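You operate a simulated robot arm through the tools that you are given. There is no shell and no other tool.

You are at the controls of a simulated robot arm. One attempt, no reset.

## Task
Strip the scuffed laps off the roll on the stripping stand.
Fine: clamp the web first, wind till the roll shows white and waste no good paper; open the clamp, then turn the wheel back to its stop.

It is judged by the outcome, as a careful person would: the job done as asked, and still so three seconds after it is handed in. It fails if anything else is knocked over, pushed out of place, dropped, spilled or broken.

## Robot
A 7-joint arm with a two-finger parallel gripper, fixed in place. Base frame: the origin is on the floor under the middle of its stand, x ahead of it, y to its left, z up; the work surface is at about z = 82. Lengths are in cm, angles in rad, forces in N, time in s.
It reaches about 147.9 cm from its shoulder. Its first joint turns from -2.897 to 2.897 rad. Payload 4.4 kg.
The TCP is the grasp point between the finger pads, 2.3 cm short of the fingertips. In the tool frame z runs along the fingers and y along their closing line. The gripper opens to 9.4 cm. The fingers are 3.8 cm wide and 1 cm thick; the gripper's body (5.4 by 9.6 cm) begins 3.9 cm behind the TCP.
Orientation is that of the tool frame in the base frame, as a unit quaternion [x, y, z, w]. With the fingers straight down and closing along the base's y, the tool's x points along the base's -x, its y along +y and its z along -z.

## Interface
- The arm moves only by the tool nudge_tool. Its argument "targets" is a list of rows, each a list of 3 entries, a list of its own where there are three numbers: the turn, a rotation vector about the tool's x, y, z in units of 6 degrees (1.0 is 6 degrees), then the shift along the tool's x, y, z in units of 40 mm (1.0 is 40 mm), then the closure, from 0 (fully open) to 1 (shut). In form: [[[rx, ry, rz], [tx, ty, tz], grip], ...]. A call has 1 to 20 rows; each row shifts and turns the commanded pose from where the row before left it, along the tool's axes as they then stand. A call with a number of a shift or a turn outside -1 to 1 is refused whole. Rows are played at 5 a second. More than 5 cm and 0.15 rad between two rows, or a gripper value outside its range, and nothing of the call is played. Where a pose cannot be reached the arm comes as near as it can. A force on the tool above 90 N (or 10 N above the force at the start of the call, whichever is more), or a blocked arm, ends the call early, and 0.2 s more pass. Each finger travels about 7.2 cm/s and halts on what it meets, pressing with about 43 N; the grip force reading is that of the motor and also rises with nothing between the fingers. The clock runs only during rows and for 0.2 s after the last one: add rows that do not move to give the fingers time. The reply holds the time, the measured pose of the TCP, the force on the tool along the base axes, the opening and the grip force, in the units named above and with some noise, with the torque about the TCP (base axes, N m) and any sound that the robot's microphone picked up.
- Cameras (640 x 400 px; columns grow to the right, rows downward): "scene" is fixed at [22.05, -49.92, 139.33]; the picture's right is [0.67, -0.74, 0.00], its down [-0.31, -0.28, -0.91] and it looks along [0.67, 0.61, -0.42] (base axes); focal length 362 px, centre (320, 200). "wrist" rides on the gripper at [8.6, 1.6, -7.4] in the tool frame; the picture's right is [-0.18, 0.98, 0.00], its down [-0.58, -0.11, -0.81] and it looks along [-0.79, -0.15, 0.59] (tool axes); focal length 243 px, centre (320, 200).
- get_image(camera): a new picture of that camera. The clock stands still meanwhile.
- probe_pixels(camera, pixels): for up to 12 pixels [column, row] of the newest picture of that camera ("zoom" is the newest enlarged one), the place [x, y, z] in the base frame of the surface seen there, good to about 0.2 cm. The clock stands still meanwhile.
- close_up(camera, box): a new picture of the part [left, top, right, bottom] of that camera's present view, enlarged. The clock stands still meanwhile.
- finish_job(): hands the job in; it is judged then, once.

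Unless the task says otherwise, let go and move clear before handing in.

The tools are called after "Call:" as name(argument=value, ...) on one line, values as JSON. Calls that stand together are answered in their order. nudge_tool: Moves the arm, as the interface text tells. Its arguments: {"type":"object","properties":{"targets":{"type":"array"}},"required":["targets"]} The other tools are called the same way: get_image (camera) takes a picture; probe_pixels (camera, pixels) gives the place of the surface under pixels of a picture; close_up (camera, box) takes an enlarged picture of a part of a camera's view; finish_job () hands the job in.

At the start:

```text
time_s: 0.0
position: [69.4, 3.41, 117.47]
ee_rot: [-0.001, 1.0, 0.0, 0.0]
ft_force: [0.7, 0.6, -0.5]
wrist_torque: [0.01, -0.03, -0.04]
opening: 9.41
finger_force: 0.1
```

scene: 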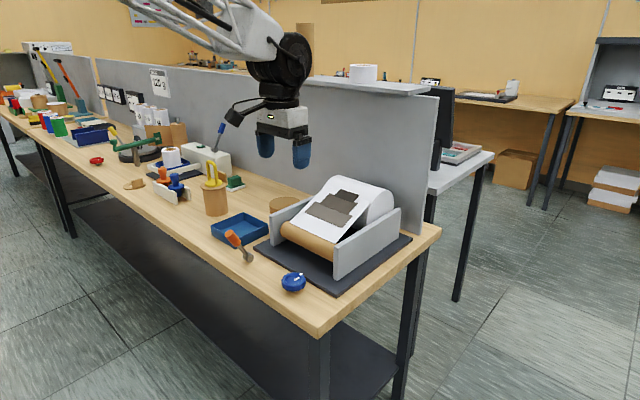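
wrist: 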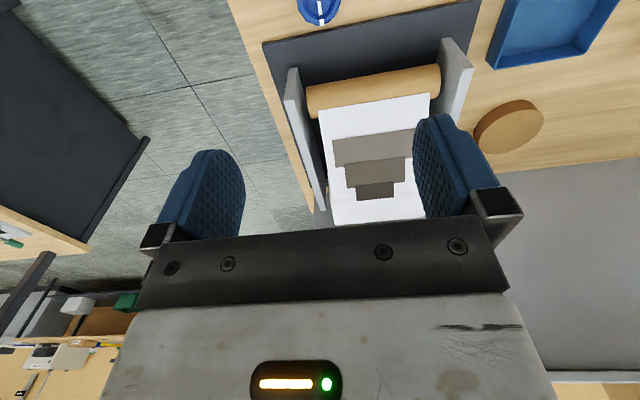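

The scene picture shows the stripping stand with a white roll and brown scuffed patches (around 340,215), a brown core roll at (308,243), an orange-handled thing at (237,243) and a blue knob at (293,282). I'll look closer before moving.

Call:
close_up(camera="scene", box=[200, 160, 440, 310])

Call:
close_up(camera="wrist", box=[240, 0, 560, 240])

```text
2.67 times, centred on (320, 235) of scene
```

zoom: 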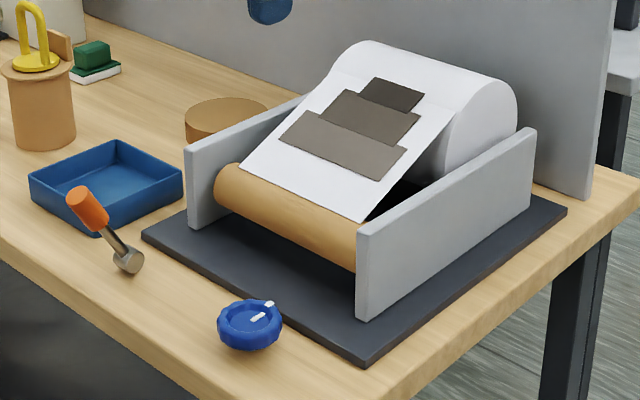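

```text
1.67 times, centred on (400, 120) of wrist
```

zoom: 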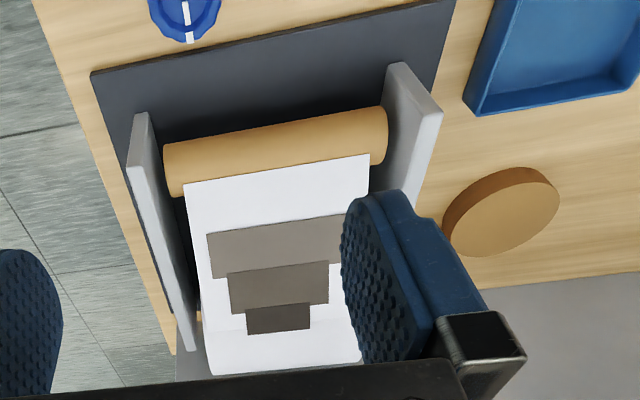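

The close-up shows the lever (orange grip at zoom 88,208, steel hub at 130,262) and a blue knob-wheel with a white pointer (250,322). I'll probe their places and the stand's.

Call:
close_up(camera="scene", box=[210, 215, 330, 300])

```text
4.71 times, centred on (270, 258) of scene
```

zoom: 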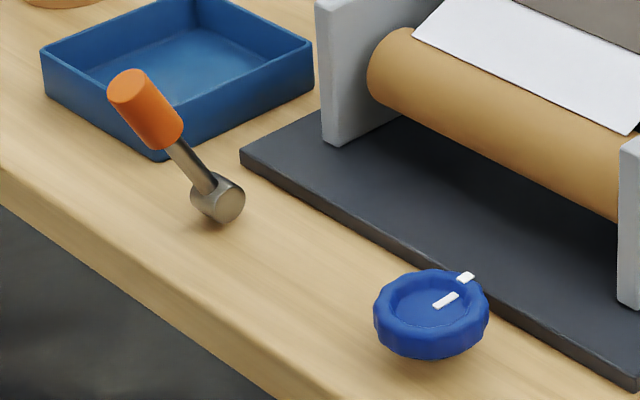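

Call:
probe_pixels(camera="zoom", pixels=[[126, 88], [155, 115], [180, 145], [195, 170], [228, 200], [205, 205], [375, 325], [487, 305], [430, 340], [418, 310], [447, 299], [466, 277]])

Call:
probe_pixels(camera="zoom", pixels=[[205, 235], [430, 362], [240, 155], [325, 140], [340, 10], [620, 160], [500, 130], [560, 80], [145, 155], [300, 90], [425, 272], [400, 350]])

```text
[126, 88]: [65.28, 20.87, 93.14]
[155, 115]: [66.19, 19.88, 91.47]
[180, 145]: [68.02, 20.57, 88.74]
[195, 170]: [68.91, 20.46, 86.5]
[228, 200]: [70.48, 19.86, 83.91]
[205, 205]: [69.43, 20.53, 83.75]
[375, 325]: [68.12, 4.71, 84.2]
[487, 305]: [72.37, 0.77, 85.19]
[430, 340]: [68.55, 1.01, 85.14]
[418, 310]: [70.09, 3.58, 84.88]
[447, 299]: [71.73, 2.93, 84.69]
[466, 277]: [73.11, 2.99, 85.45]
```

```text
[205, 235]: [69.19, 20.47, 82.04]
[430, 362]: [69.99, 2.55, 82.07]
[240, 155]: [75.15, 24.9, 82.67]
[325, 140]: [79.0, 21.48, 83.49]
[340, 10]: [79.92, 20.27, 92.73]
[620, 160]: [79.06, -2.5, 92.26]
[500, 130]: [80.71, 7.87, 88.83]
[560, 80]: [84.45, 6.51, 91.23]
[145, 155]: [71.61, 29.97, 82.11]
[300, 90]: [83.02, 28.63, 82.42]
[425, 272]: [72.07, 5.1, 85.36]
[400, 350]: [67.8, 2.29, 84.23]
```

The lever's hub sits near (70.3, 20.3, 83.5) and leans back toward −x with its grip at about (65.3, 20.8, 93); the wheel is centred near (70.4, 2.9), about 5.8 cm across with its top at 85.4. I'll check the rest of the bench and the roll for labels and neighbours.

Call:
close_up(camera="scene", box=[60, 90, 260, 220])

Call:
close_up(camera="scene", box=[270, 165, 420, 260])

Call:
close_up(camera="scene", box=[265, 255, 320, 300])

Call:
get_image(camera="wrist")

```text
3.08 times, centred on (160, 155) of scene
```

zoom: 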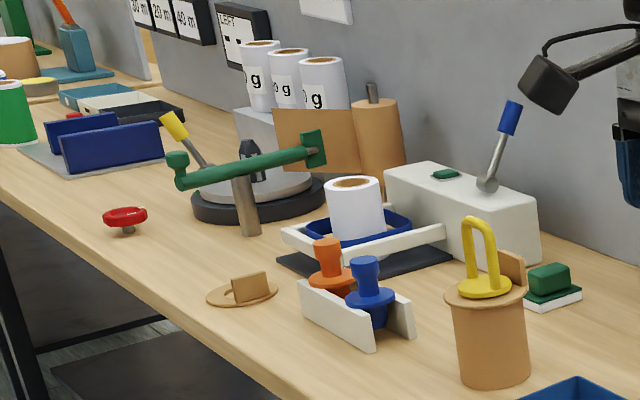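

```text
4.21 times, centred on (345, 212) of scene
```

zoom: 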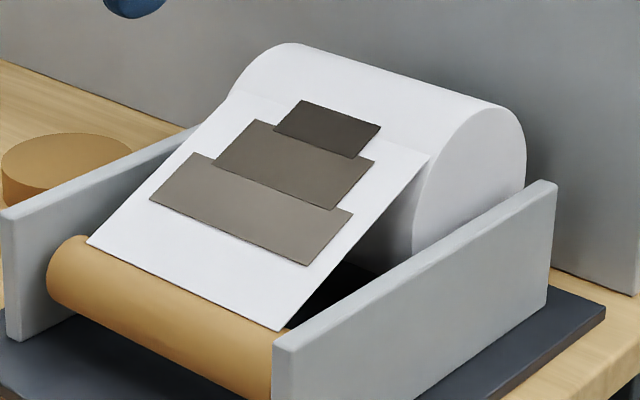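

```text
8.89 times, centred on (292, 278) of scene
```

zoom: 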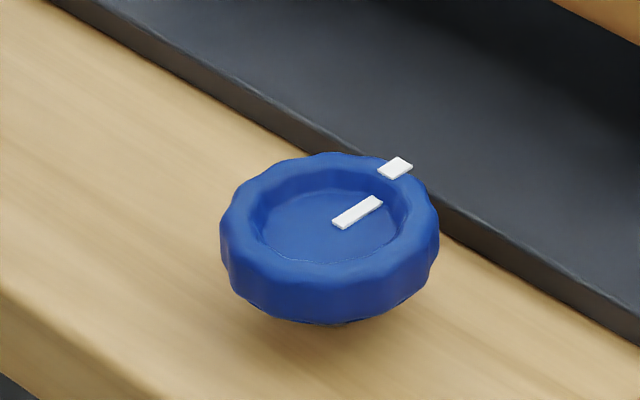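

```text
taken
```

wrist: 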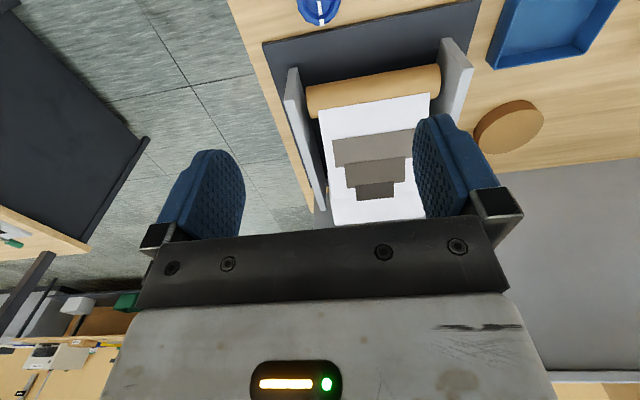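

The lever's hub axis runs along y, so it swings in the x–z plane and is now leaning toward −x (open). I'll shut the fingers and move to a spot on the −x side of the lever, well above it, ready to push it toward +x.

Call:
nudge_tool(targets=[[[0, 0, 0], [0.356, 0.5375, 0.39], 1], [[0, 0, 0], [0.356, 0.5375, 0.39], 1], [[0, 0, 0], [0.356, 0.5375, 0.39], 1], [[0, 0, 0], [0.356, 0.5375, 0.39], 1], [[0, 0, 0], [0.356, 0.5375, 0.39], 1], [[0, 0, 0], [0.356, 0.5375, 0.39], 1], [[0, 0, 0], [0.356, 0.5375, 0.39], 1], [[0, 0, 0], [0.356, 0.5375, 0.39], 1], [[0, 0, 0], [0, 0, 0], 1], [[0, 0, 0], [0, 0, 0], 1]])

```text
time_s: 2.2
position: [58.0, 20.43, 104.89]
ee_rot: [0.001, 1.0, 0.0, 0.0]
ft_force: [0.1, -0.4, 0.5]
wrist_torque: [0.01, 0.0, -0.02]
opening: 0.0
finger_force: 42.3
```

The arm arrived at (58.0, 20.4, 104.9) with the fingers shut. I'll look from both cameras to check the lever position and clearance before coming down.

Call:
get_image(camera="wrist")

Call:
close_up(camera="scene", box=[180, 120, 340, 300])

```text
taken
```

wrist: 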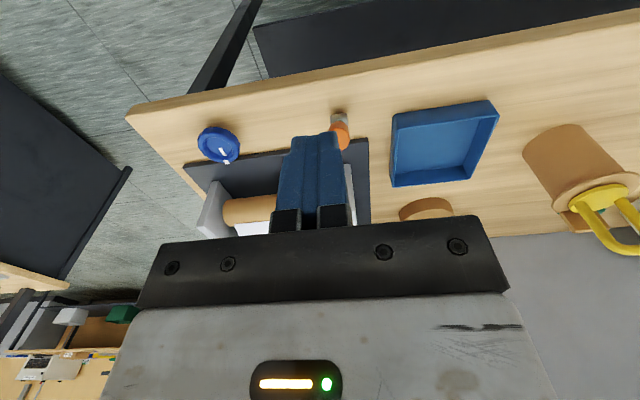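

```text
2.22 times, centred on (260, 210) of scene
```

zoom: 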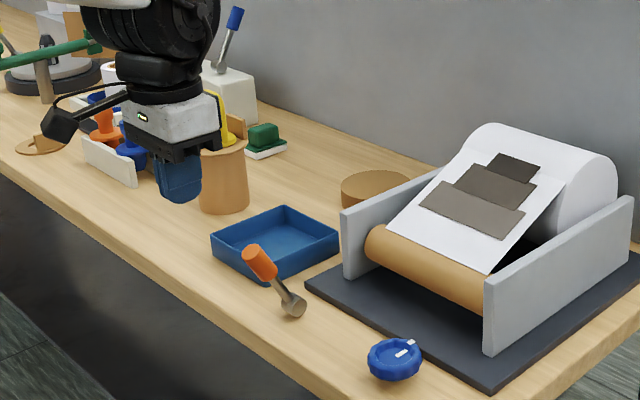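

Clearances look fine: the lever grip (wrist 340,130) is straight ahead of the fingers. I'll lower to TCP z≈93 and then advance toward +x.

Call:
nudge_tool(targets=[[[0, 0, 0], [0, 0, 0.74], 1], [[0, 0, 0], [0, 0, 0.74], 1], [[0, 0, 0], [0, 0, 0.74], 1], [[0, 0, 0], [0, 0, 0.74], 1], [[0, 0, 0], [0, 0, 0], 1]])

```text
time_s: 3.4
position: [57.95, 20.5, 93.03]
ee_rot: [0.0, 1.0, 0.0, 0.001]
ft_force: [0.0, -0.3, 0.9]
wrist_torque: [0.0, 0.0, 0.02]
opening: 0.0
finger_force: 42.6
```

Now at (58.0, 20.5, 93.0) with no contact. I'll advance 5 cm toward +x in small steps to meet the lever grip and watch the force.

Call:
nudge_tool(targets=[[[0, 0, 0], [-0.25, 0, 0], 1], [[0, 0, 0], [-0.25, 0, 0], 1], [[0, 0, 0], [-0.25, 0, 0], 1], [[0, 0, 0], [-0.25, 0, 0], 1], [[0, 0, 0], [-0.25, 0, 0], 1]])

```text
time_s: 4.6
position: [63.06, 20.63, 93.14]
ee_rot: [0.001, 1.0, 0.001, 0.002]
ft_force: [-18.2, -3.8, 28.8]
wrist_torque: [0.21, -0.5, 0.01]
opening: 0.01
finger_force: 42.6
```

Contact was made: force (−18, −4, +29) N at x=63.1. I'll look to see whether the lever moved or the fingers are riding on the grip's end.

Call:
close_up(camera="scene", box=[200, 180, 310, 290])

Call:
get_image(camera="wrist")

```text
3.64 times, centred on (255, 235) of scene
```

zoom: 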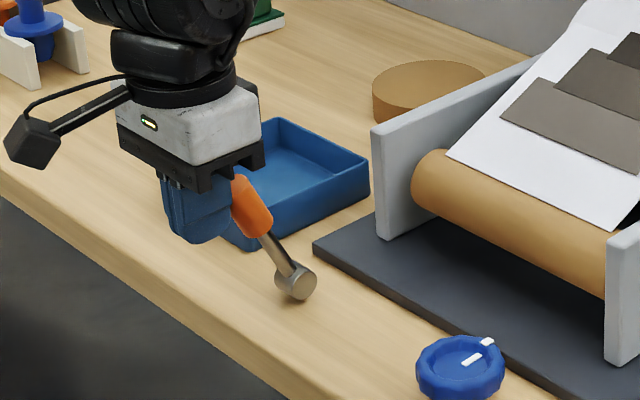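

```text
taken
```

wrist: 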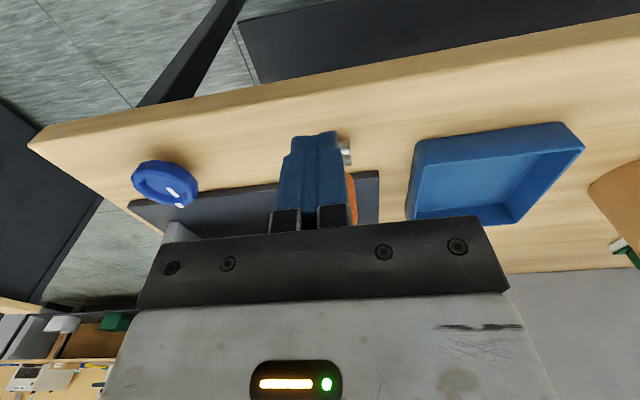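

Call:
probe_pixels(camera="zoom", pixels=[[295, 282], [283, 262], [268, 243], [255, 220], [245, 195], [238, 182]])

```text
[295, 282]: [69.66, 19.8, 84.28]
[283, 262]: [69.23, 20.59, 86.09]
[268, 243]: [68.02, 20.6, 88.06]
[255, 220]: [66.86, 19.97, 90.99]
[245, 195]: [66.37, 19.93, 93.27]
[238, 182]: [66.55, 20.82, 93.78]
```

The lever is moving (grip now near x≈66.4 at z 93 versus 65.3 before); the upward force is friction as its tip rises. I'll keep pushing while following the arc.

Call:
nudge_tool(targets=[[[0, 0, 0], [-0.175, 0, -0.075], 1], [[0, 0, 0], [-0.175, 0, -0.06], 1], [[0, 0, 0], [-0.175, 0, -0.048], 1], [[0, 0, 0], [-0.175, 0, -0.035], 1], [[0, 0, 0], [-0.175, 0, -0.024], 1], [[0, 0, 0], [-0.175, 0, -0.012], 1]])

```text
time_s: 5.4
position: [65.27, 20.63, 94.29]
ee_rot: [0.0, 1.0, 0.001, 0.004]
ft_force: [-5.4, -3.4, 18.8]
wrist_torque: [0.08, -0.34, -0.04]
opening: 0.0
finger_force: 42.9
stopped in row 4: the force on the tool passed its limit at 92 N (the readings are from after the stop); the commanded pose is now the measured one
```

The push hit 92 N at x≈65.3 and stopped, so something is resisting. I'll look before doing anything else.

Call:
close_up(camera="scene", box=[200, 180, 310, 290])

Call:
close_up(camera="wrist", box=[240, 100, 420, 240])

```text
3.64 times, centred on (255, 235) of scene
```

zoom: 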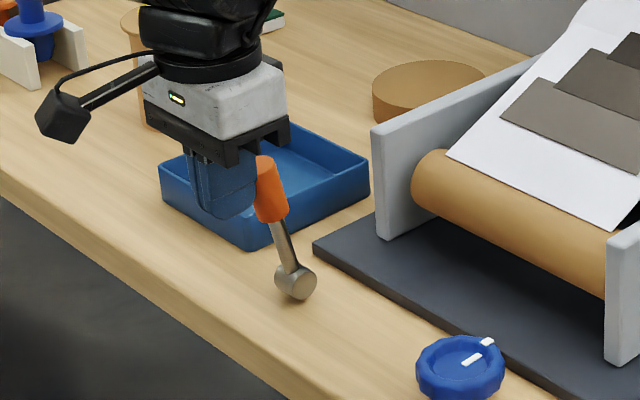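

```text
2.86 times, centred on (330, 170) of wrist
```

zoom: 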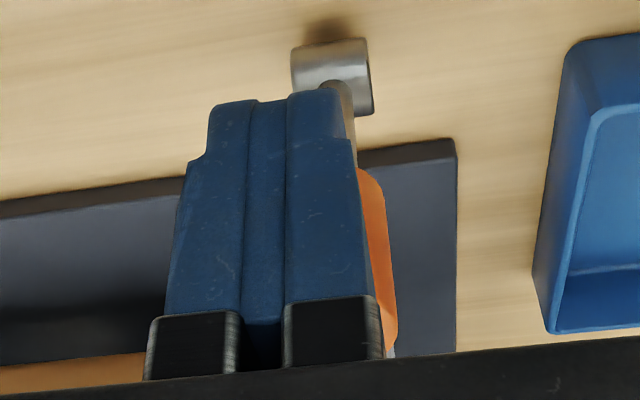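

Call:
probe_pixels(camera="zoom", pixels=[[375, 200], [385, 300], [390, 345], [335, 70], [350, 110]])

Call:
close_up(camera="scene", box=[215, 200, 275, 270])

```text
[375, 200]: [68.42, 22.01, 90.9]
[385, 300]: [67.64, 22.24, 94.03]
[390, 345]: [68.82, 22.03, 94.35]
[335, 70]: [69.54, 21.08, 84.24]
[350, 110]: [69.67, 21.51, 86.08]
```

```text
5.71 times, centred on (245, 235) of scene
```

zoom: 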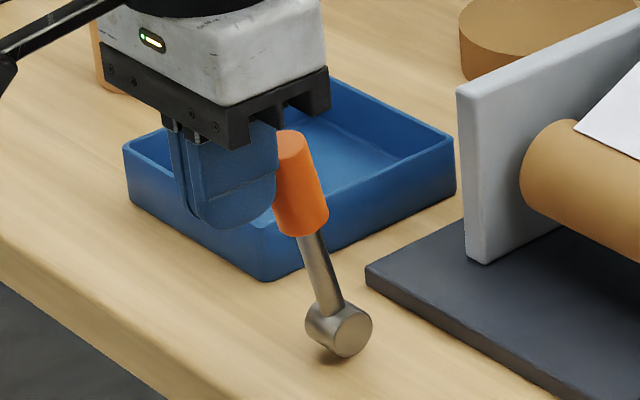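

Call:
probe_pixels(camera="zoom", pixels=[[292, 138], [303, 150], [302, 180], [308, 220], [315, 255], [330, 290], [340, 325], [240, 200], [265, 200], [290, 160], [325, 200], [283, 200]])

```text
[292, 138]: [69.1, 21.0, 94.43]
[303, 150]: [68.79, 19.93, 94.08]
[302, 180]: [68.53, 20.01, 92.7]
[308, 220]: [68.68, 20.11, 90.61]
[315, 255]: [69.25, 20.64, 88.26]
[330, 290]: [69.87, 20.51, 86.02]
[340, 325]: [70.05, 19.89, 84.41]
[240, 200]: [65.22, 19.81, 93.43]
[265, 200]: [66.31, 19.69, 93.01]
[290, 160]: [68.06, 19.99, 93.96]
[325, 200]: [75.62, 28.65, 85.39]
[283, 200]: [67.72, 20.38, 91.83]
```

The lever has swung from about −29° to about −10° from upright, so it is turning; the spike was likely sticky friction because the contact point rises more steeply than I moved. I'll continue in smaller steps along a steeper rise and watch forces.

Call:
nudge_tool(targets=[[[0, 0, 0], [-0.06, 0, -0.02], 1], [[0, 0, 0], [-0.06, 0, -0.02], 1], [[0, 0, 0], [0, 0, 0], 1]])

```text
time_s: 6.2
position: [65.78, 20.62, 94.22]
ee_rot: [0.0, 1.0, 0.001, 0.004]
ft_force: [-8.8, 0.6, 35.8]
wrist_torque: [0.2, -0.72, 0.04]
opening: 0.01
finger_force: 42.9
```

The reading is (−9, 1, +36) N — mostly upward, so the contact geometry is poor. I'll back off toward −x, see whether the lever stays, and then regrip it properly.

Call:
nudge_tool(targets=[[[0, 0, 0], [0.25, 0, 0], 1], [[0, 0, 0], [0.5, 0, 0], 1], [[0, 0, 0], [0.5, 0, -0.5], 1], [[0, 0, 0], [0, 0, -0.8], 1], [[0, 0, 0], [0, 0, -0.5], 1], [[0, 0, 0], [0, 0, 0], 1]])

Call:
close_up(camera="scene", box=[215, 200, 275, 270])

Call:
get_image(camera="wrist")

```text
time_s: 7.6
position: [60.69, 20.47, 101.61]
ee_rot: [0.0, 1.0, 0.001, 0.002]
ft_force: [-0.3, -0.2, -0.2]
wrist_torque: [-0.01, -0.02, -0.02]
opening: 0.01
finger_force: 41.5
```

```text
5.71 times, centred on (245, 235) of scene
```

zoom: 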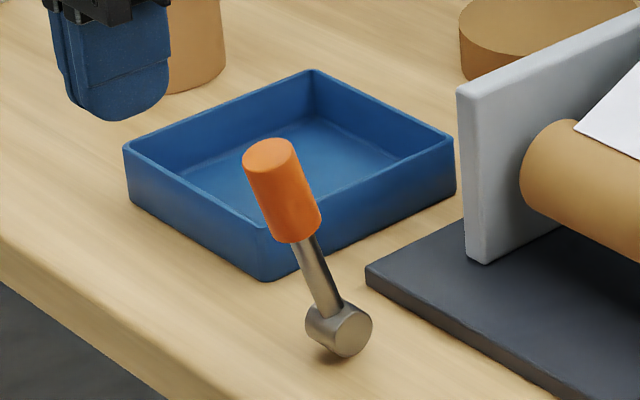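

```text
taken
```

wrist: 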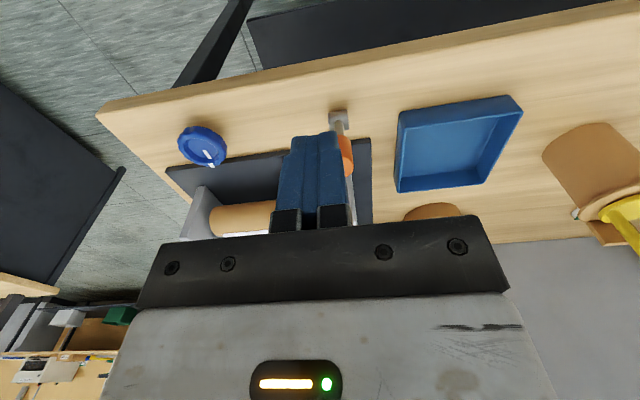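

Call:
probe_pixels(camera="zoom", pixels=[[268, 155], [250, 155], [285, 160], [268, 145], [280, 190], [290, 230], [310, 260], [325, 295], [340, 325], [355, 330], [335, 350], [310, 330]])

```text
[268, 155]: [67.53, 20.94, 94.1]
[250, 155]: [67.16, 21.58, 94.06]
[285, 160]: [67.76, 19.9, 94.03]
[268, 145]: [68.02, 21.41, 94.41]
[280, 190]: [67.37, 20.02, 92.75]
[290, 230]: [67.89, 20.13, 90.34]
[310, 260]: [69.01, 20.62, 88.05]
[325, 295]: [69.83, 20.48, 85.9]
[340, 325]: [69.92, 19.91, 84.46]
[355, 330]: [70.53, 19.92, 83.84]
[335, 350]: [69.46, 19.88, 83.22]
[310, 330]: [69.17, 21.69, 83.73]
```

The lever rests at about −14° (cap centre near (67.6, 20.8, 94.2), hub near (70.2, 20.8, 83.7)) and stays where it is left. I'll grasp its grip instead: open the fingers, tilt the tool −14° about y to match it, and line up on its axis above it.

Call:
nudge_tool(targets=[[[0, -0.467, 0], [0, 0, 0], 0], [[0, -0.467, 0], [0, 0, 0], 0], [[0, -0.467, 0], [0, 0, 0], 0], [[0, -0.467, 0], [0, 0, 0], 0], [[0, -0.467, 0], [0, 0, 0], 0], [[0, 0, 0], [-0.407, 0.032, 0.334], 0], [[0, 0, 0], [-0.407, 0.032, 0.334], 0], [[0, 0, 0], [-0.407, 0.032, 0.334], 0], [[0, 0, 0], [0, 0, 0], 0]])

Call:
get_image(camera="wrist")

Call:
close_up(camera="scene", box=[200, 160, 310, 270])

```text
time_s: 9.6
position: [66.32, 21.14, 98.83]
ee_rot: [-0.001, 0.992, 0.001, 0.125]
ft_force: [-0.2, -0.9, 0.5]
wrist_torque: [-0.01, 0.0, 0.02]
opening: 9.4
finger_force: 0.1
```

```text
taken
```

wrist: 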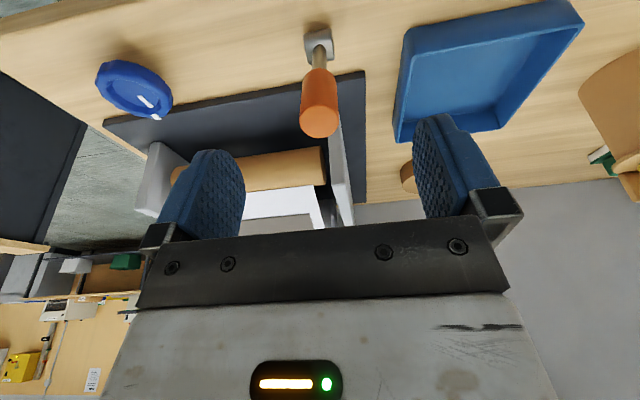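

```text
3.64 times, centred on (255, 215) of scene
```

zoom: 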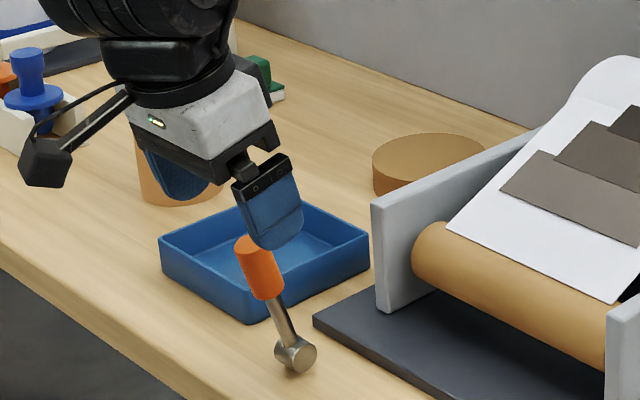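

The tool is aligned above the lever (grip at wrist 320,105, between the open fingers). I'll probe the grip for its exact y before lowering.

Call:
probe_pixels(camera="wrist", pixels=[[319, 125], [302, 122], [337, 122], [319, 110], [319, 85], [319, 55], [319, 40]])

```text
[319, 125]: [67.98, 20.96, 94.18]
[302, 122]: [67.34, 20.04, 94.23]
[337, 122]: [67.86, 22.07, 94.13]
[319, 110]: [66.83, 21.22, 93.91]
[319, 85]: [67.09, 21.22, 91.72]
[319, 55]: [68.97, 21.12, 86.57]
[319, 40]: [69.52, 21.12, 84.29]
```

The grip axis is at y≈21.05 and the TCP at 21.14, well centred. I'll slide 7 cm down along the tool axis, then close on the grip.

Call:
nudge_tool(targets=[[[0, 0, 0], [0, 0, 0.5], 0], [[0, 0, 0], [0, 0, 0.5], 0], [[0, 0, 0], [0, 0, 0.5], 0], [[0, 0, 0], [0, -0.02, 0.25], 0], [[0, 0, 0], [0, 0, 0], 0]])

Call:
get_image(camera="wrist")

```text
time_s: 10.8
position: [68.29, 21.03, 92.02]
ee_rot: [0.0, 0.992, 0.001, 0.126]
ft_force: [0.8, -0.7, -0.3]
wrist_torque: [-0.03, 0.01, -0.01]
opening: 9.4
finger_force: 0.0
```

```text
taken
```

wrist: 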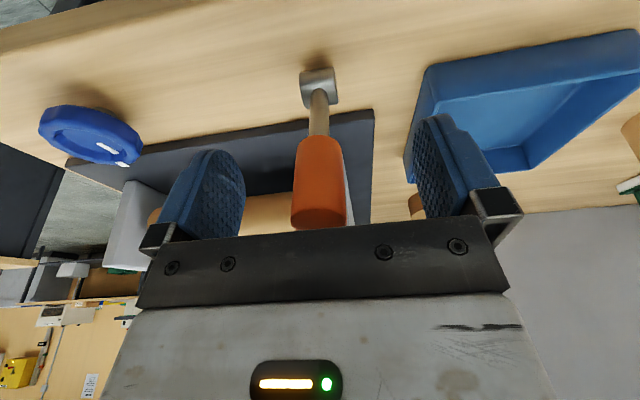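

The grip stands between the pads with no contact. Closing now; the fingers need about 0.6 s.

Call:
nudge_tool(targets=[[[0, 0, 0], [0, 0, 0], 1], [[0, 0, 0], [0, 0, 0], 1], [[0, 0, 0], [0, 0, 0], 1], [[0, 0, 0], [0, 0, 0], 1], [[0, 0, 0], [0, 0, 0], 1]])

```text
time_s: 12.0
position: [68.29, 20.96, 92.06]
ee_rot: [0.0, 0.992, 0.001, 0.124]
ft_force: [2.7, -17.9, 2.8]
wrist_torque: [-0.73, -0.2, -0.21]
opening: 2.39
finger_force: 44.3
```

The fingers hold the grip (opening 2.39 cm) with a side force of −18 N in y, so I'll ease 0.12 cm toward −y and begin the arc: 3° per row about the hub.

Call:
nudge_tool(targets=[[[0, 0, 0], [0, -0.03, 0], 1], [[0, 0.5, 0], [-0.112, 0, 0.003], 1], [[0, 0.5, 0], [-0.112, 0, 0.003], 1]])

```text
time_s: 12.8
position: [68.93, 20.98, 92.18]
ee_rot: [0.0, 0.997, 0.001, 0.072]
ft_force: [8.5, 49.9, -12.0]
wrist_torque: [-0.94, -0.55, -0.24]
opening: 2.37
finger_force: 44.7
```

The side force swung to +50 N, so my y correction overshot; I'll return 0.088 cm in +y and continue the arc by two more small rows.

Call:
nudge_tool(targets=[[[0, 0, 0], [0, 0.022, 0], 1], [[0, 0.5, 0], [-0.112, 0, 0], 1], [[0, 0.5, 0], [-0.112, 0, 0], 1]])

```text
time_s: 13.6
position: [69.97, 20.95, 92.38]
ee_rot: [0.0, 1.0, 0.002, 0.019]
ft_force: [8.4, 62.4, -11.6]
wrist_torque: [-1.01, -0.64, -0.13]
opening: 2.37
finger_force: 45.1
```

The side force is still +62 N, which suggests the lever's swing plane is slightly yawed (drifts to +y as it goes +x). I'll ease +0.12 cm in y without turning and read the force.

Call:
nudge_tool(targets=[[[0, 0, 0], [0, 0.015, 0], 1], [[0, 0, 0], [0, 0.015, 0], 1]])

```text
time_s: 14.2
position: [69.86, 21.14, 92.25]
ee_rot: [0.0, 1.0, 0.0, 0.019]
ft_force: [0.1, 43.6, -4.2]
wrist_torque: [-0.9, 0.02, -0.04]
opening: 2.35
finger_force: 44.5
```

Call:
nudge_tool(targets=[[[0, 0, 0], [0, 0.02, 0], 1], [[0, 0, 0], [0, 0.02, 0], 1]])

Call:
get_image(camera="wrist")

Call:
close_up(camera="scene", box=[200, 160, 310, 290])

```text
time_s: 14.8
position: [69.87, 21.03, 92.3]
ee_rot: [0.001, 1.0, 0.0, 0.02]
ft_force: [-1.4, -16.1, 6.8]
wrist_torque: [-0.88, 0.15, -0.02]
opening: 2.37
finger_force: 44.9
```

```text
taken
```

wrist: 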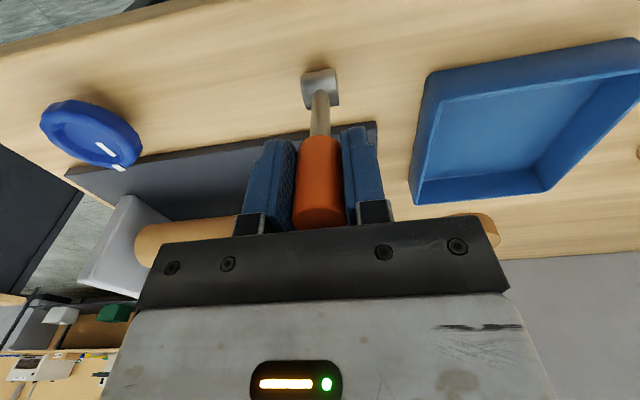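

```text
3.08 times, centred on (255, 225) of scene
```

zoom: 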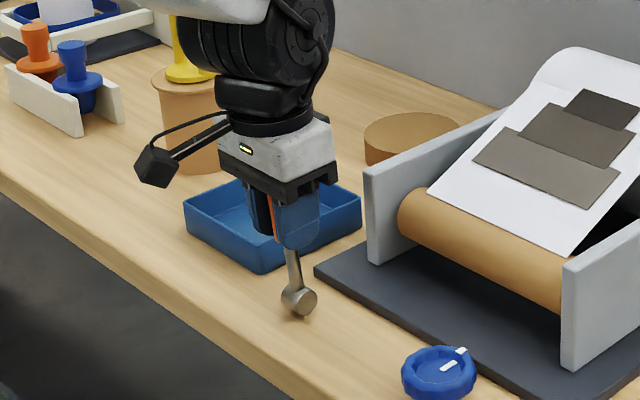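

The lever is now near upright and moving freely (x force ≈ −1 N); the side force is down to −16 N. I'll continue the arc with a small +y drift per row.

Call:
nudge_tool(targets=[[[0, 0.5, 0], [-0.112, 0.01, 0], 1], [[0, 0.5, 0], [-0.112, 0.015, 0], 1]])

```text
time_s: 15.4
position: [70.71, 20.97, 92.38]
ee_rot: [0.0, 0.999, 0.0, -0.032]
ft_force: [-4.8, -74.6, 16.4]
wrist_torque: [-0.82, 0.44, -0.03]
opening: 2.36
finger_force: 45.2
```

Side force is −75 N now, so the drift isn't needed; I'll come back 0.18 cm in −y.

Call:
nudge_tool(targets=[[[0, 0, 0], [0, -0.022, 0], 1], [[0, 0, 0], [0, -0.023, 0], 1]])

```text
time_s: 16.0
position: [70.85, 21.05, 92.17]
ee_rot: [0.0, 0.999, 0.001, -0.032]
ft_force: [7.6, -73.9, 5.8]
wrist_torque: [-0.74, -0.67, 0.1]
opening: 2.38
finger_force: 44.5
```

The y-force stays at −74 N regardless of small shifts, so the grip is bound up by a slight misalignment (steady torque −0.8 N·m about x). I'll release, look at the lever, and regrasp cleanly.

Call:
nudge_tool(targets=[[[0, 0, 0], [0, 0, 0], 0.6], [[0, 0, 0], [0, 0, 0], 0.6], [[0, 0, 0], [0, 0, 0], 0.6], [[0, 0, 0], [0, 0, 0], 0.6]])

Call:
get_image(camera="wrist")

Call:
close_up(camera="scene", box=[215, 190, 295, 260])

```text
time_s: 17.0
position: [70.64, 21.19, 92.37]
ee_rot: [0.0, 0.999, 0.001, -0.033]
ft_force: [-0.1, -0.1, 0.1]
wrist_torque: [-0.02, 0.02, 0.01]
opening: 3.76
finger_force: 0.1
```

```text
taken
```

wrist: 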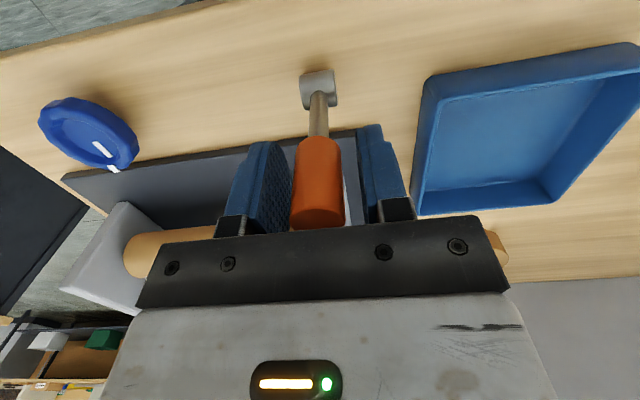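

```text
5.71 times, centred on (255, 225) of scene
```

zoom: 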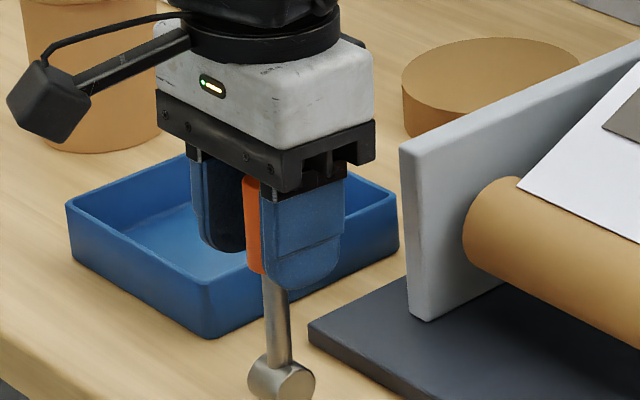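

Released: forces are zero and the lever stands upright by itself. The grip (wrist 297–342) sits closer to the −y pad, so I'll probe its y and recentre.

Call:
probe_pixels(camera="wrist", pixels=[[300, 180], [319, 180], [338, 180], [318, 150], [302, 150], [334, 150], [318, 218], [318, 120], [312, 120], [326, 120], [318, 90], [285, 180]])

```text
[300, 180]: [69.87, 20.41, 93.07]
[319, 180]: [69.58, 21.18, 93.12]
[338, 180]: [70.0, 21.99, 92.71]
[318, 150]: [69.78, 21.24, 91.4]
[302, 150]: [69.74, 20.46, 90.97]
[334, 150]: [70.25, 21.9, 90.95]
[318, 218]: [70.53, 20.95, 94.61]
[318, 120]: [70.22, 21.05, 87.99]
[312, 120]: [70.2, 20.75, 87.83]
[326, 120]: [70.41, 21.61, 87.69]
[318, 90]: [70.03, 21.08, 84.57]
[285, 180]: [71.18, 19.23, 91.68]
```

The grip's centre is at y≈21.18 and the TCP at 21.19, so it is centred; the lever is now vertical with the hub near x=70.7. I'll match the tool tilt to the lever (−4°), and close again, a little more softly.

Call:
nudge_tool(targets=[[[0, -0.33, 0], [0, 0, 0], 0.6], [[0, -0.33, 0], [0, 0, 0], 0.6], [[0, 0, 0], [0, 0, 0], 0.77], [[0, 0, 0], [0, 0, 0], 0.77], [[0, 0, 0], [0, 0, 0], 0.77]])

```text
time_s: 18.2
position: [70.65, 20.99, 92.24]
ee_rot: [0.001, 1.0, 0.001, 0.002]
ft_force: [-0.4, -8.8, 2.9]
wrist_torque: [-0.16, -0.02, 0.03]
opening: 2.56
finger_force: 3.9
```

Call:
nudge_tool(targets=[[[0, 0, 0], [0, 0, 0], 0.85], [[0, 0, 0], [0, 0, 0], 0.85], [[0, 0.5, 0], [-0.1135, 0.005, 0], 0.85], [[0, 0.5, 0], [-0.1135, 0.005, 0], 0.85]])

```text
time_s: 19.2
position: [71.6, 21.14, 92.4]
ee_rot: [0.002, 0.999, 0.001, -0.05]
ft_force: [3.0, -55.9, 5.2]
wrist_torque: [-0.83, -0.12, 0.1]
opening: 2.35
finger_force: 44.8
```

The lever follows (x and z forces only 3–5 N); side force is −56 N, so I'll trim slightly toward −y while continuing the arc.

Call:
nudge_tool(targets=[[[0, 0, 0], [0, -0.02, 0], 0.8], [[0, 0.5, 0], [-0.1135, 0, 0], 0.8], [[0, 0.5, 0], [-0.1135, 0, 0], 0.8]])

```text
time_s: 20.0
position: [72.63, 21.08, 92.03]
ee_rot: [0.0, 0.995, 0.001, -0.104]
ft_force: [-3.7, -50.8, -11.2]
wrist_torque: [-0.72, 0.09, 0.21]
opening: 2.38
finger_force: 43.9
```

Lever at about +12–13°, still moving freely. Continuing.

Call:
nudge_tool(targets=[[[0, 0, 0], [0, -0.02, 0], 0.8], [[0, 0.5, 0], [-0.1135, 0, 0], 0.8], [[0, 0.5, 0], [-0.1135, 0, 0], 0.8]])

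```text
time_s: 20.8
position: [73.39, 20.95, 91.84]
ee_rot: [-0.001, 0.988, 0.001, -0.155]
ft_force: [-14.1, -24.2, -27.9]
wrist_torque: [-0.57, 0.34, 0.26]
opening: 2.4
finger_force: 45.0
```

Tangential resistance is only about 5 N; the −28 N in z is a radial mismatch, so I'll pull in slightly toward the hub as I continue.

Call:
nudge_tool(targets=[[[0, 0, 0], [0, -0.005, 0.02], 0.8], [[0, 0.5, 0], [-0.1135, 0, 0.012], 0.8], [[0, 0.5, 0], [-0.1135, 0, 0.012], 0.8]])

```text
time_s: 21.6
position: [74.16, 21.08, 91.47]
ee_rot: [0.0, 0.979, 0.0, -0.205]
ft_force: [-4.8, -2.4, -28.6]
wrist_torque: [-0.73, -0.72, 0.36]
opening: 2.39
finger_force: 45.3
```

Past +24°, and the lever is now tending to pull itself forward. Two more steps, with a bit more inward trim.

Call:
nudge_tool(targets=[[[0, 0, 0], [0, 0, 0.02], 0.8], [[0, 0.5, 0], [-0.1135, 0, 0.015], 0.8], [[0, 0.4, 0], [-0.09, 0, 0.012], 0.8]])

Call:
close_up(camera="scene", box=[215, 190, 315, 270])

```text
time_s: 22.4
position: [74.72, 20.93, 91.27]
ee_rot: [0.0, 0.968, 0.002, -0.251]
ft_force: [-46.0, -3.3, 34.8]
wrist_torque: [-1.01, -4.39, -0.09]
opening: 2.39
finger_force: 45.0
```

```text
5.00 times, centred on (265, 230) of scene
```

zoom: 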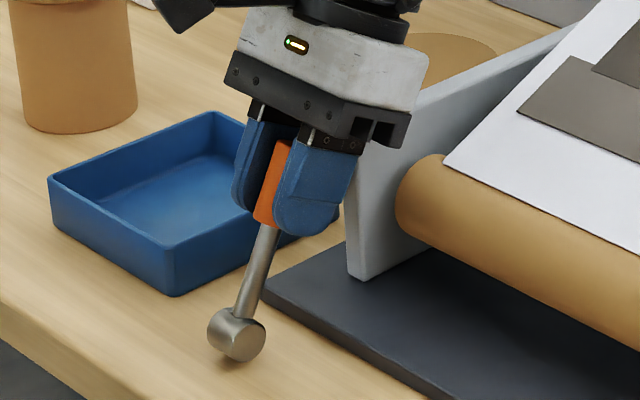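

Now (−46, −3, +35) N with −4.4 N·m about y at about +29° — either the lever's end stop or the hand's edge close to the stand wall. I'll open the fingers right away and look.

Call:
nudge_tool(targets=[[[0, -0.2, 0], [0.05, 0, 0], 0.6], [[0, 0, 0], [0, 0, 0], 0.5], [[0, 0, 0], [0, 0, 0], 0.4], [[0, 0, 0], [0, 0, 0], 0.4]])

Call:
close_up(camera="scene", box=[215, 190, 315, 270])

Call:
get_image(camera="wrist")

Call:
get_image(camera="scene")

```text
time_s: 23.4
position: [74.63, 20.94, 91.11]
ee_rot: [0.0, 0.971, 0.001, -0.24]
ft_force: [14.6, -2.8, 24.1]
wrist_torque: [-0.14, -1.3, -0.06]
opening: 5.64
finger_force: 0.0
```

```text
5.00 times, centred on (265, 230) of scene
```

zoom: 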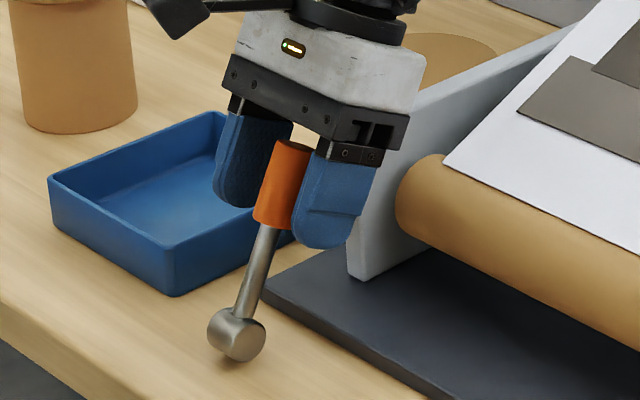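

```text
taken
```

wrist: 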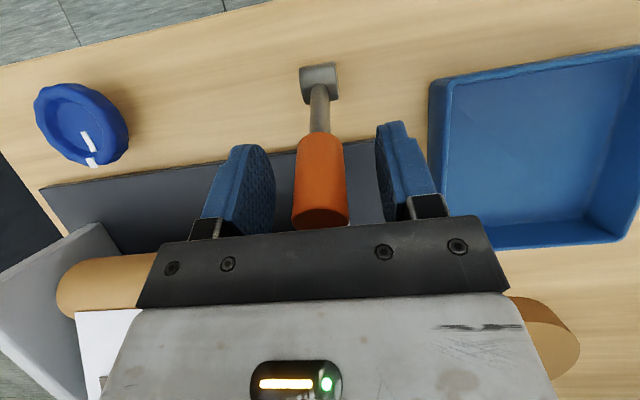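

```text
taken
```

scene: 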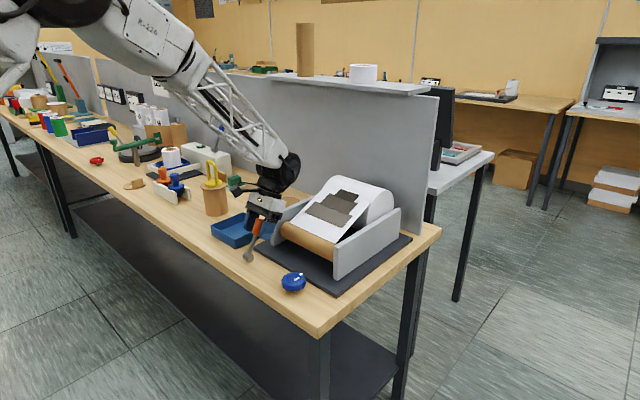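

Even with the fingers open there's 28 N normal to the palm, so the hand's edge is touching the top corner of the stand's side wall, not just the lever. I'll back straight out along the tool axis at once.

Call:
nudge_tool(targets=[[[0, 0, 0], [0, 0, -0.15], 0.4], [[0, 0, 0], [0, 0, -0.4], 0.4], [[0, 0, 0], [0, 0, -0.6], 0.4], [[0, 0, 0], [0, 0, -0.8], 0.4], [[0, 0, 0], [0, 0, -0.8], 0.4], [[0, 0, 0], [0, 0, 0], 0.4]])

Call:
close_up(camera="scene", box=[215, 160, 375, 290])

Call:
get_image(camera="wrist")

```text
time_s: 24.8
position: [79.96, 20.78, 100.92]
ee_rot: [0.001, 0.97, 0.001, -0.242]
ft_force: [0.8, 0.6, 0.4]
wrist_torque: [0.02, -0.04, -0.01]
opening: 5.64
finger_force: 0.1
```

```text
3.08 times, centred on (295, 225) of scene
```

zoom: 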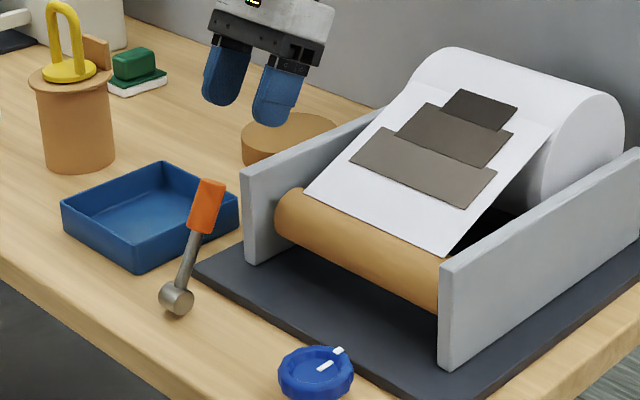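

```text
taken
```

wrist: 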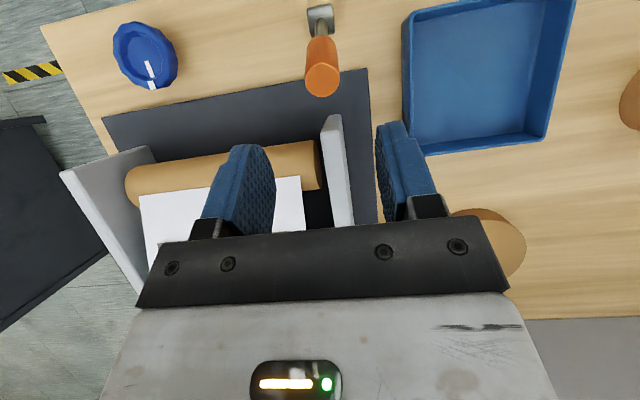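

The hand is clear and the stand looks undisturbed. I'll measure the lever's present angle and the wall top.

Call:
probe_pixels(camera="zoom", pixels=[[212, 183], [205, 205], [200, 228], [190, 252], [182, 280], [180, 300], [165, 300], [250, 172], [262, 200], [380, 112], [245, 255], [445, 265]])

Call:
probe_pixels(camera="wrist", pixels=[[322, 82], [308, 80], [337, 80], [320, 55], [319, 30], [319, 15], [333, 120], [340, 170], [325, 120], [342, 220]])

```text
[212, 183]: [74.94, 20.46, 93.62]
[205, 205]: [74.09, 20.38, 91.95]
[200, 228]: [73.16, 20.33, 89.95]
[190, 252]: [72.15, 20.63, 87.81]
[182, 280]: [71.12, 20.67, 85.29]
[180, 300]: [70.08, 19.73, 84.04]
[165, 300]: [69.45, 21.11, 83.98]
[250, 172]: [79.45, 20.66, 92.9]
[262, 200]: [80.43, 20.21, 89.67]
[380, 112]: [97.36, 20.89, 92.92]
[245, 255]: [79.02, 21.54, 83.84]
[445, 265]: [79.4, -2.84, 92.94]
```

```text
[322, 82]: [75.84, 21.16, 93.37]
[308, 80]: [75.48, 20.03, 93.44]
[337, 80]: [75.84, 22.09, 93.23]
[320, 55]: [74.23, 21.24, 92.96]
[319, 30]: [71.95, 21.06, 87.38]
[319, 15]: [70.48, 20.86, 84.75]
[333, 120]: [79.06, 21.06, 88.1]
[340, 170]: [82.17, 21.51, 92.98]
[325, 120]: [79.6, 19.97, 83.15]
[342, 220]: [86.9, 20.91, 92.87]
```

The lever now stands at about +28° (cap near (75.7, 21.1, 93.4)), mirrored from its −30° start, but I can't tell if it's against its stop. I'll return the tool to vertical, go round to its −x side with closed fingers, and push gently until it's firmly at the stop.

Call:
nudge_tool(targets=[[[0, -0.467, 0], [0, 0, -0.2], 0.4], [[0, -0.467, 0], [0, 0, -0.2], 0.4], [[0, -0.467, 0], [0, 0, 0], 0.4], [[0, -0.467, 0], [0, 0, 0], 0.4], [[0, -0.467, 0], [0, 0, 0], 0.4], [[0, -0.467, 0], [0, 0, 0], 0.4], [[0, -0.467, 0], [0, 0, 0], 0.4], [[0, -0.467, 0], [0, 0, 0], 0.4], [[0, -0.467, 0], [0, 0, 0], 0.4], [[0, -0.467, 0], [0, 0, 0], 0.4], [[0, 0, 0], [0.7, 0, 0], 1], [[0, 0, 0], [0.7, 0, 0], 1], [[0, 0, 0], [0.7, 0, 0], 1], [[0, 0, 0], [0.7, 0, 0], 1], [[0, 0, 0], [0.7, 0.05, 0], 1], [[0, 0, 0], [0, 0, 0], 1]])

```text
time_s: 28.2
position: [66.58, 21.23, 102.32]
ee_rot: [0.0, 1.0, 0.001, 0.001]
ft_force: [0.3, -0.7, -0.2]
wrist_torque: [0.04, 0.01, -0.02]
opening: 0.02
finger_force: 42.1
```

Above and behind the lever with closed fingers. Lowering to z≈92, then approaching +x by 3 cm (contact is expected near TCP x≈70.6).

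Call:
nudge_tool(targets=[[[0, 0, 0], [0, 0, 0.645], 1], [[0, 0, 0], [0, 0, 0.645], 1], [[0, 0, 0], [0, 0, 0.645], 1], [[0, 0, 0], [0, 0, 0.645], 1], [[0, 0, 0], [0, 0, 0], 1], [[0, 0, 0], [-0.35, 0, 0], 1], [[0, 0, 0], [-0.35, 0, 0], 1], [[0, 0, 0], [0, 0, 0], 1]])

```text
time_s: 30.0
position: [69.4, 21.05, 91.92]
ee_rot: [0.0, 1.0, 0.0, 0.0]
ft_force: [1.0, 0.5, 0.3]
wrist_torque: [0.03, 0.05, 0.01]
opening: 0.01
finger_force: 42.2
```

Call:
nudge_tool(targets=[[[0, 0, 0], [-0.08, 0, 0], 1], [[0, 0, 0], [-0.08, 0, 0], 1], [[0, 0, 0], [-0.08, 0, 0], 1], [[0, 0, 0], [-0.08, 0, 0], 1], [[0, 0, 0], [0, 0, 0], 1]])

Call:
close_up(camera="scene", box=[215, 190, 315, 270])

```text
time_s: 31.2
position: [70.52, 21.21, 91.91]
ee_rot: [0.001, 1.0, 0.0, 0.0]
ft_force: [-17.4, 0.4, 5.6]
wrist_torque: [0.02, 0.26, 0.01]
opening: 0.0
finger_force: 42.2
```

```text
5.00 times, centred on (265, 230) of scene
```

zoom: 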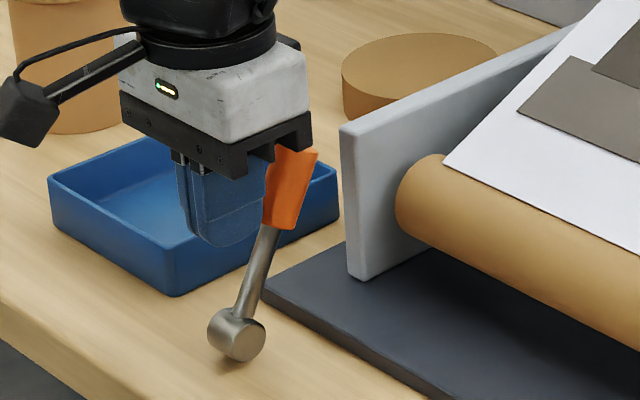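

Contact at the fingertips: −17 N in x, and the lever hasn't visibly moved. I'll add a little more push to tell stop from friction.

Call:
nudge_tool(targets=[[[0, 0, 0], [-0.04, 0, 0], 1], [[0, 0, 0], [-0.04, 0, 0], 1], [[0, 0, 0], [0, 0, 0], 1]])

Call:
close_up(camera="scene", box=[215, 190, 315, 270])

```text
time_s: 32.0
position: [70.57, 21.12, 91.76]
ee_rot: [-0.001, 1.0, 0.0, -0.003]
ft_force: [-33.7, 1.4, 9.4]
wrist_torque: [-0.17, 0.47, -0.03]
opening: 0.0
finger_force: 42.4
stopped in row 3: the force on the tool passed its limit at 92 N (the readings are from after the stop); the commanded pose is now the measured one
```

```text
5.00 times, centred on (265, 230) of scene
```

zoom: 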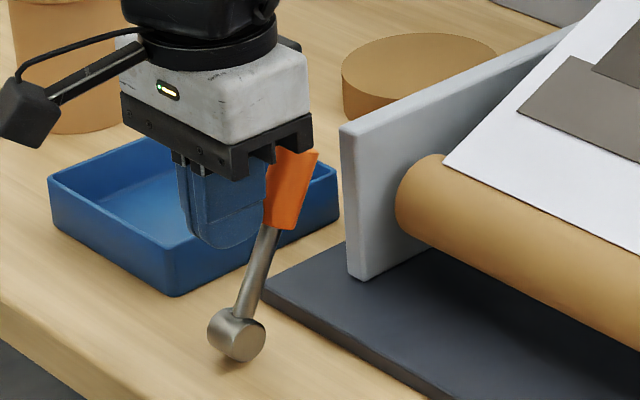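

It's a firm stop: 92 N built up within 0.3 cm and the lever did not move, so the clamp lever is fully over. I'll back off, rise, and go over to the wheel.

Call:
nudge_tool(targets=[[[0, 0, 0], [0.4, 0, 0], 1], [[0, 0, 0], [0.5, 0, 0], 1], [[0, 0, 0], [0, 0, -0.9], 1], [[0, 0, 0], [0, 0, -0.9], 1], [[0, 0, 0], [0, 0, -0.9], 1], [[0, 0, 0], [0, -0.9, -0.2], 0], [[0, 0, 0], [0, -0.9, 0], 0], [[0, 0, 0], [0, -0.9, 0], 0], [[0, 0, 0], [0, -0.9, 0], 0], [[0, 0, 0], [0, -0.9, 0], 0], [[0, 0, 0], [0, 0, 0], 0]])

Call:
get_image(camera="wrist")

Call:
close_up(camera="scene", box=[220, 170, 420, 310])

```text
time_s: 34.4
position: [67.18, 3.26, 103.48]
ee_rot: [0.0, 1.0, 0.0, -0.001]
ft_force: [0.2, 0.9, -0.4]
wrist_torque: [0.0, -0.02, 0.02]
opening: 9.4
finger_force: 0.1
```

```text
taken
```

wrist: 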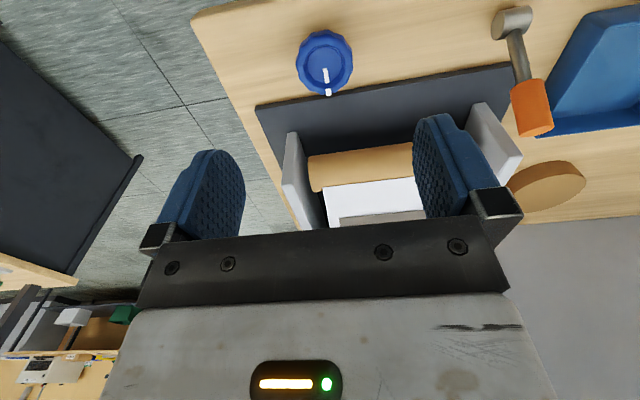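

```text
2.86 times, centred on (320, 240) of scene
```

zoom: 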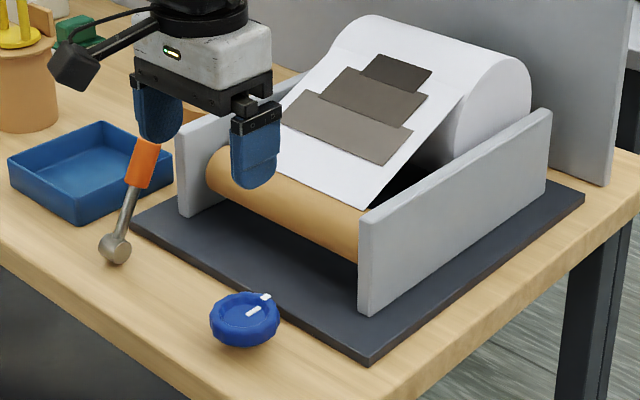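

The lever is over and everything else is in place. The wheel is at wrist (325,62), pointer toward +x (325,75–92); I'll probe its rim for the exact centre.

Call:
close_up(camera="wrist", box=[270, 10, 380, 110])

```text
4.00 times, centred on (325, 60) of wrist
```

zoom: 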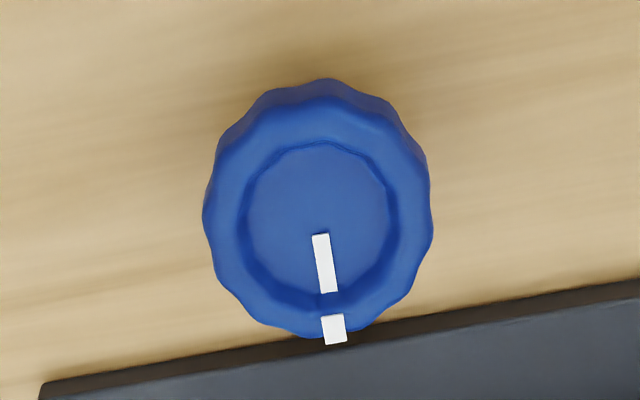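

Call:
probe_pixels(camera="zoom", pixels=[[215, 210], [425, 210], [320, 105], [320, 325], [320, 225], [322, 250], [328, 285], [334, 328], [250, 130], [395, 290], [240, 290], [400, 130]])

Call:
probe_pixels(camera="zoom", pixels=[[330, 345], [340, 342], [315, 345], [332, 316], [45, 395], [330, 365], [600, 295], [100, 300], [335, 340], [320, 390]])

```text
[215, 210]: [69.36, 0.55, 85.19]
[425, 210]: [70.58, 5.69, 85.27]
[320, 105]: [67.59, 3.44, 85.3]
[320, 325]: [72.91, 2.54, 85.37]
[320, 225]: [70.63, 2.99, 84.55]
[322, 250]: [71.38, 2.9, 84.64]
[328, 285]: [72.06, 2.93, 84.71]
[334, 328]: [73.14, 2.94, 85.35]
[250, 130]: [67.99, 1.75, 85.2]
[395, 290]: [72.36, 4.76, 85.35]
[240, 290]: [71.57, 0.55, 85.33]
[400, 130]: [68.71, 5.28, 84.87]
```

```text
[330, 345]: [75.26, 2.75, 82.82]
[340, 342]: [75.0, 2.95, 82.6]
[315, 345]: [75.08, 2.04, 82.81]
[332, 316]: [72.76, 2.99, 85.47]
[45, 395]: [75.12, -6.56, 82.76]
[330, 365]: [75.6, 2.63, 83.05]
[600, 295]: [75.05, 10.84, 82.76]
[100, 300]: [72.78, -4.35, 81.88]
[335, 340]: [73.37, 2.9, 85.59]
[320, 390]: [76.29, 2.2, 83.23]
```

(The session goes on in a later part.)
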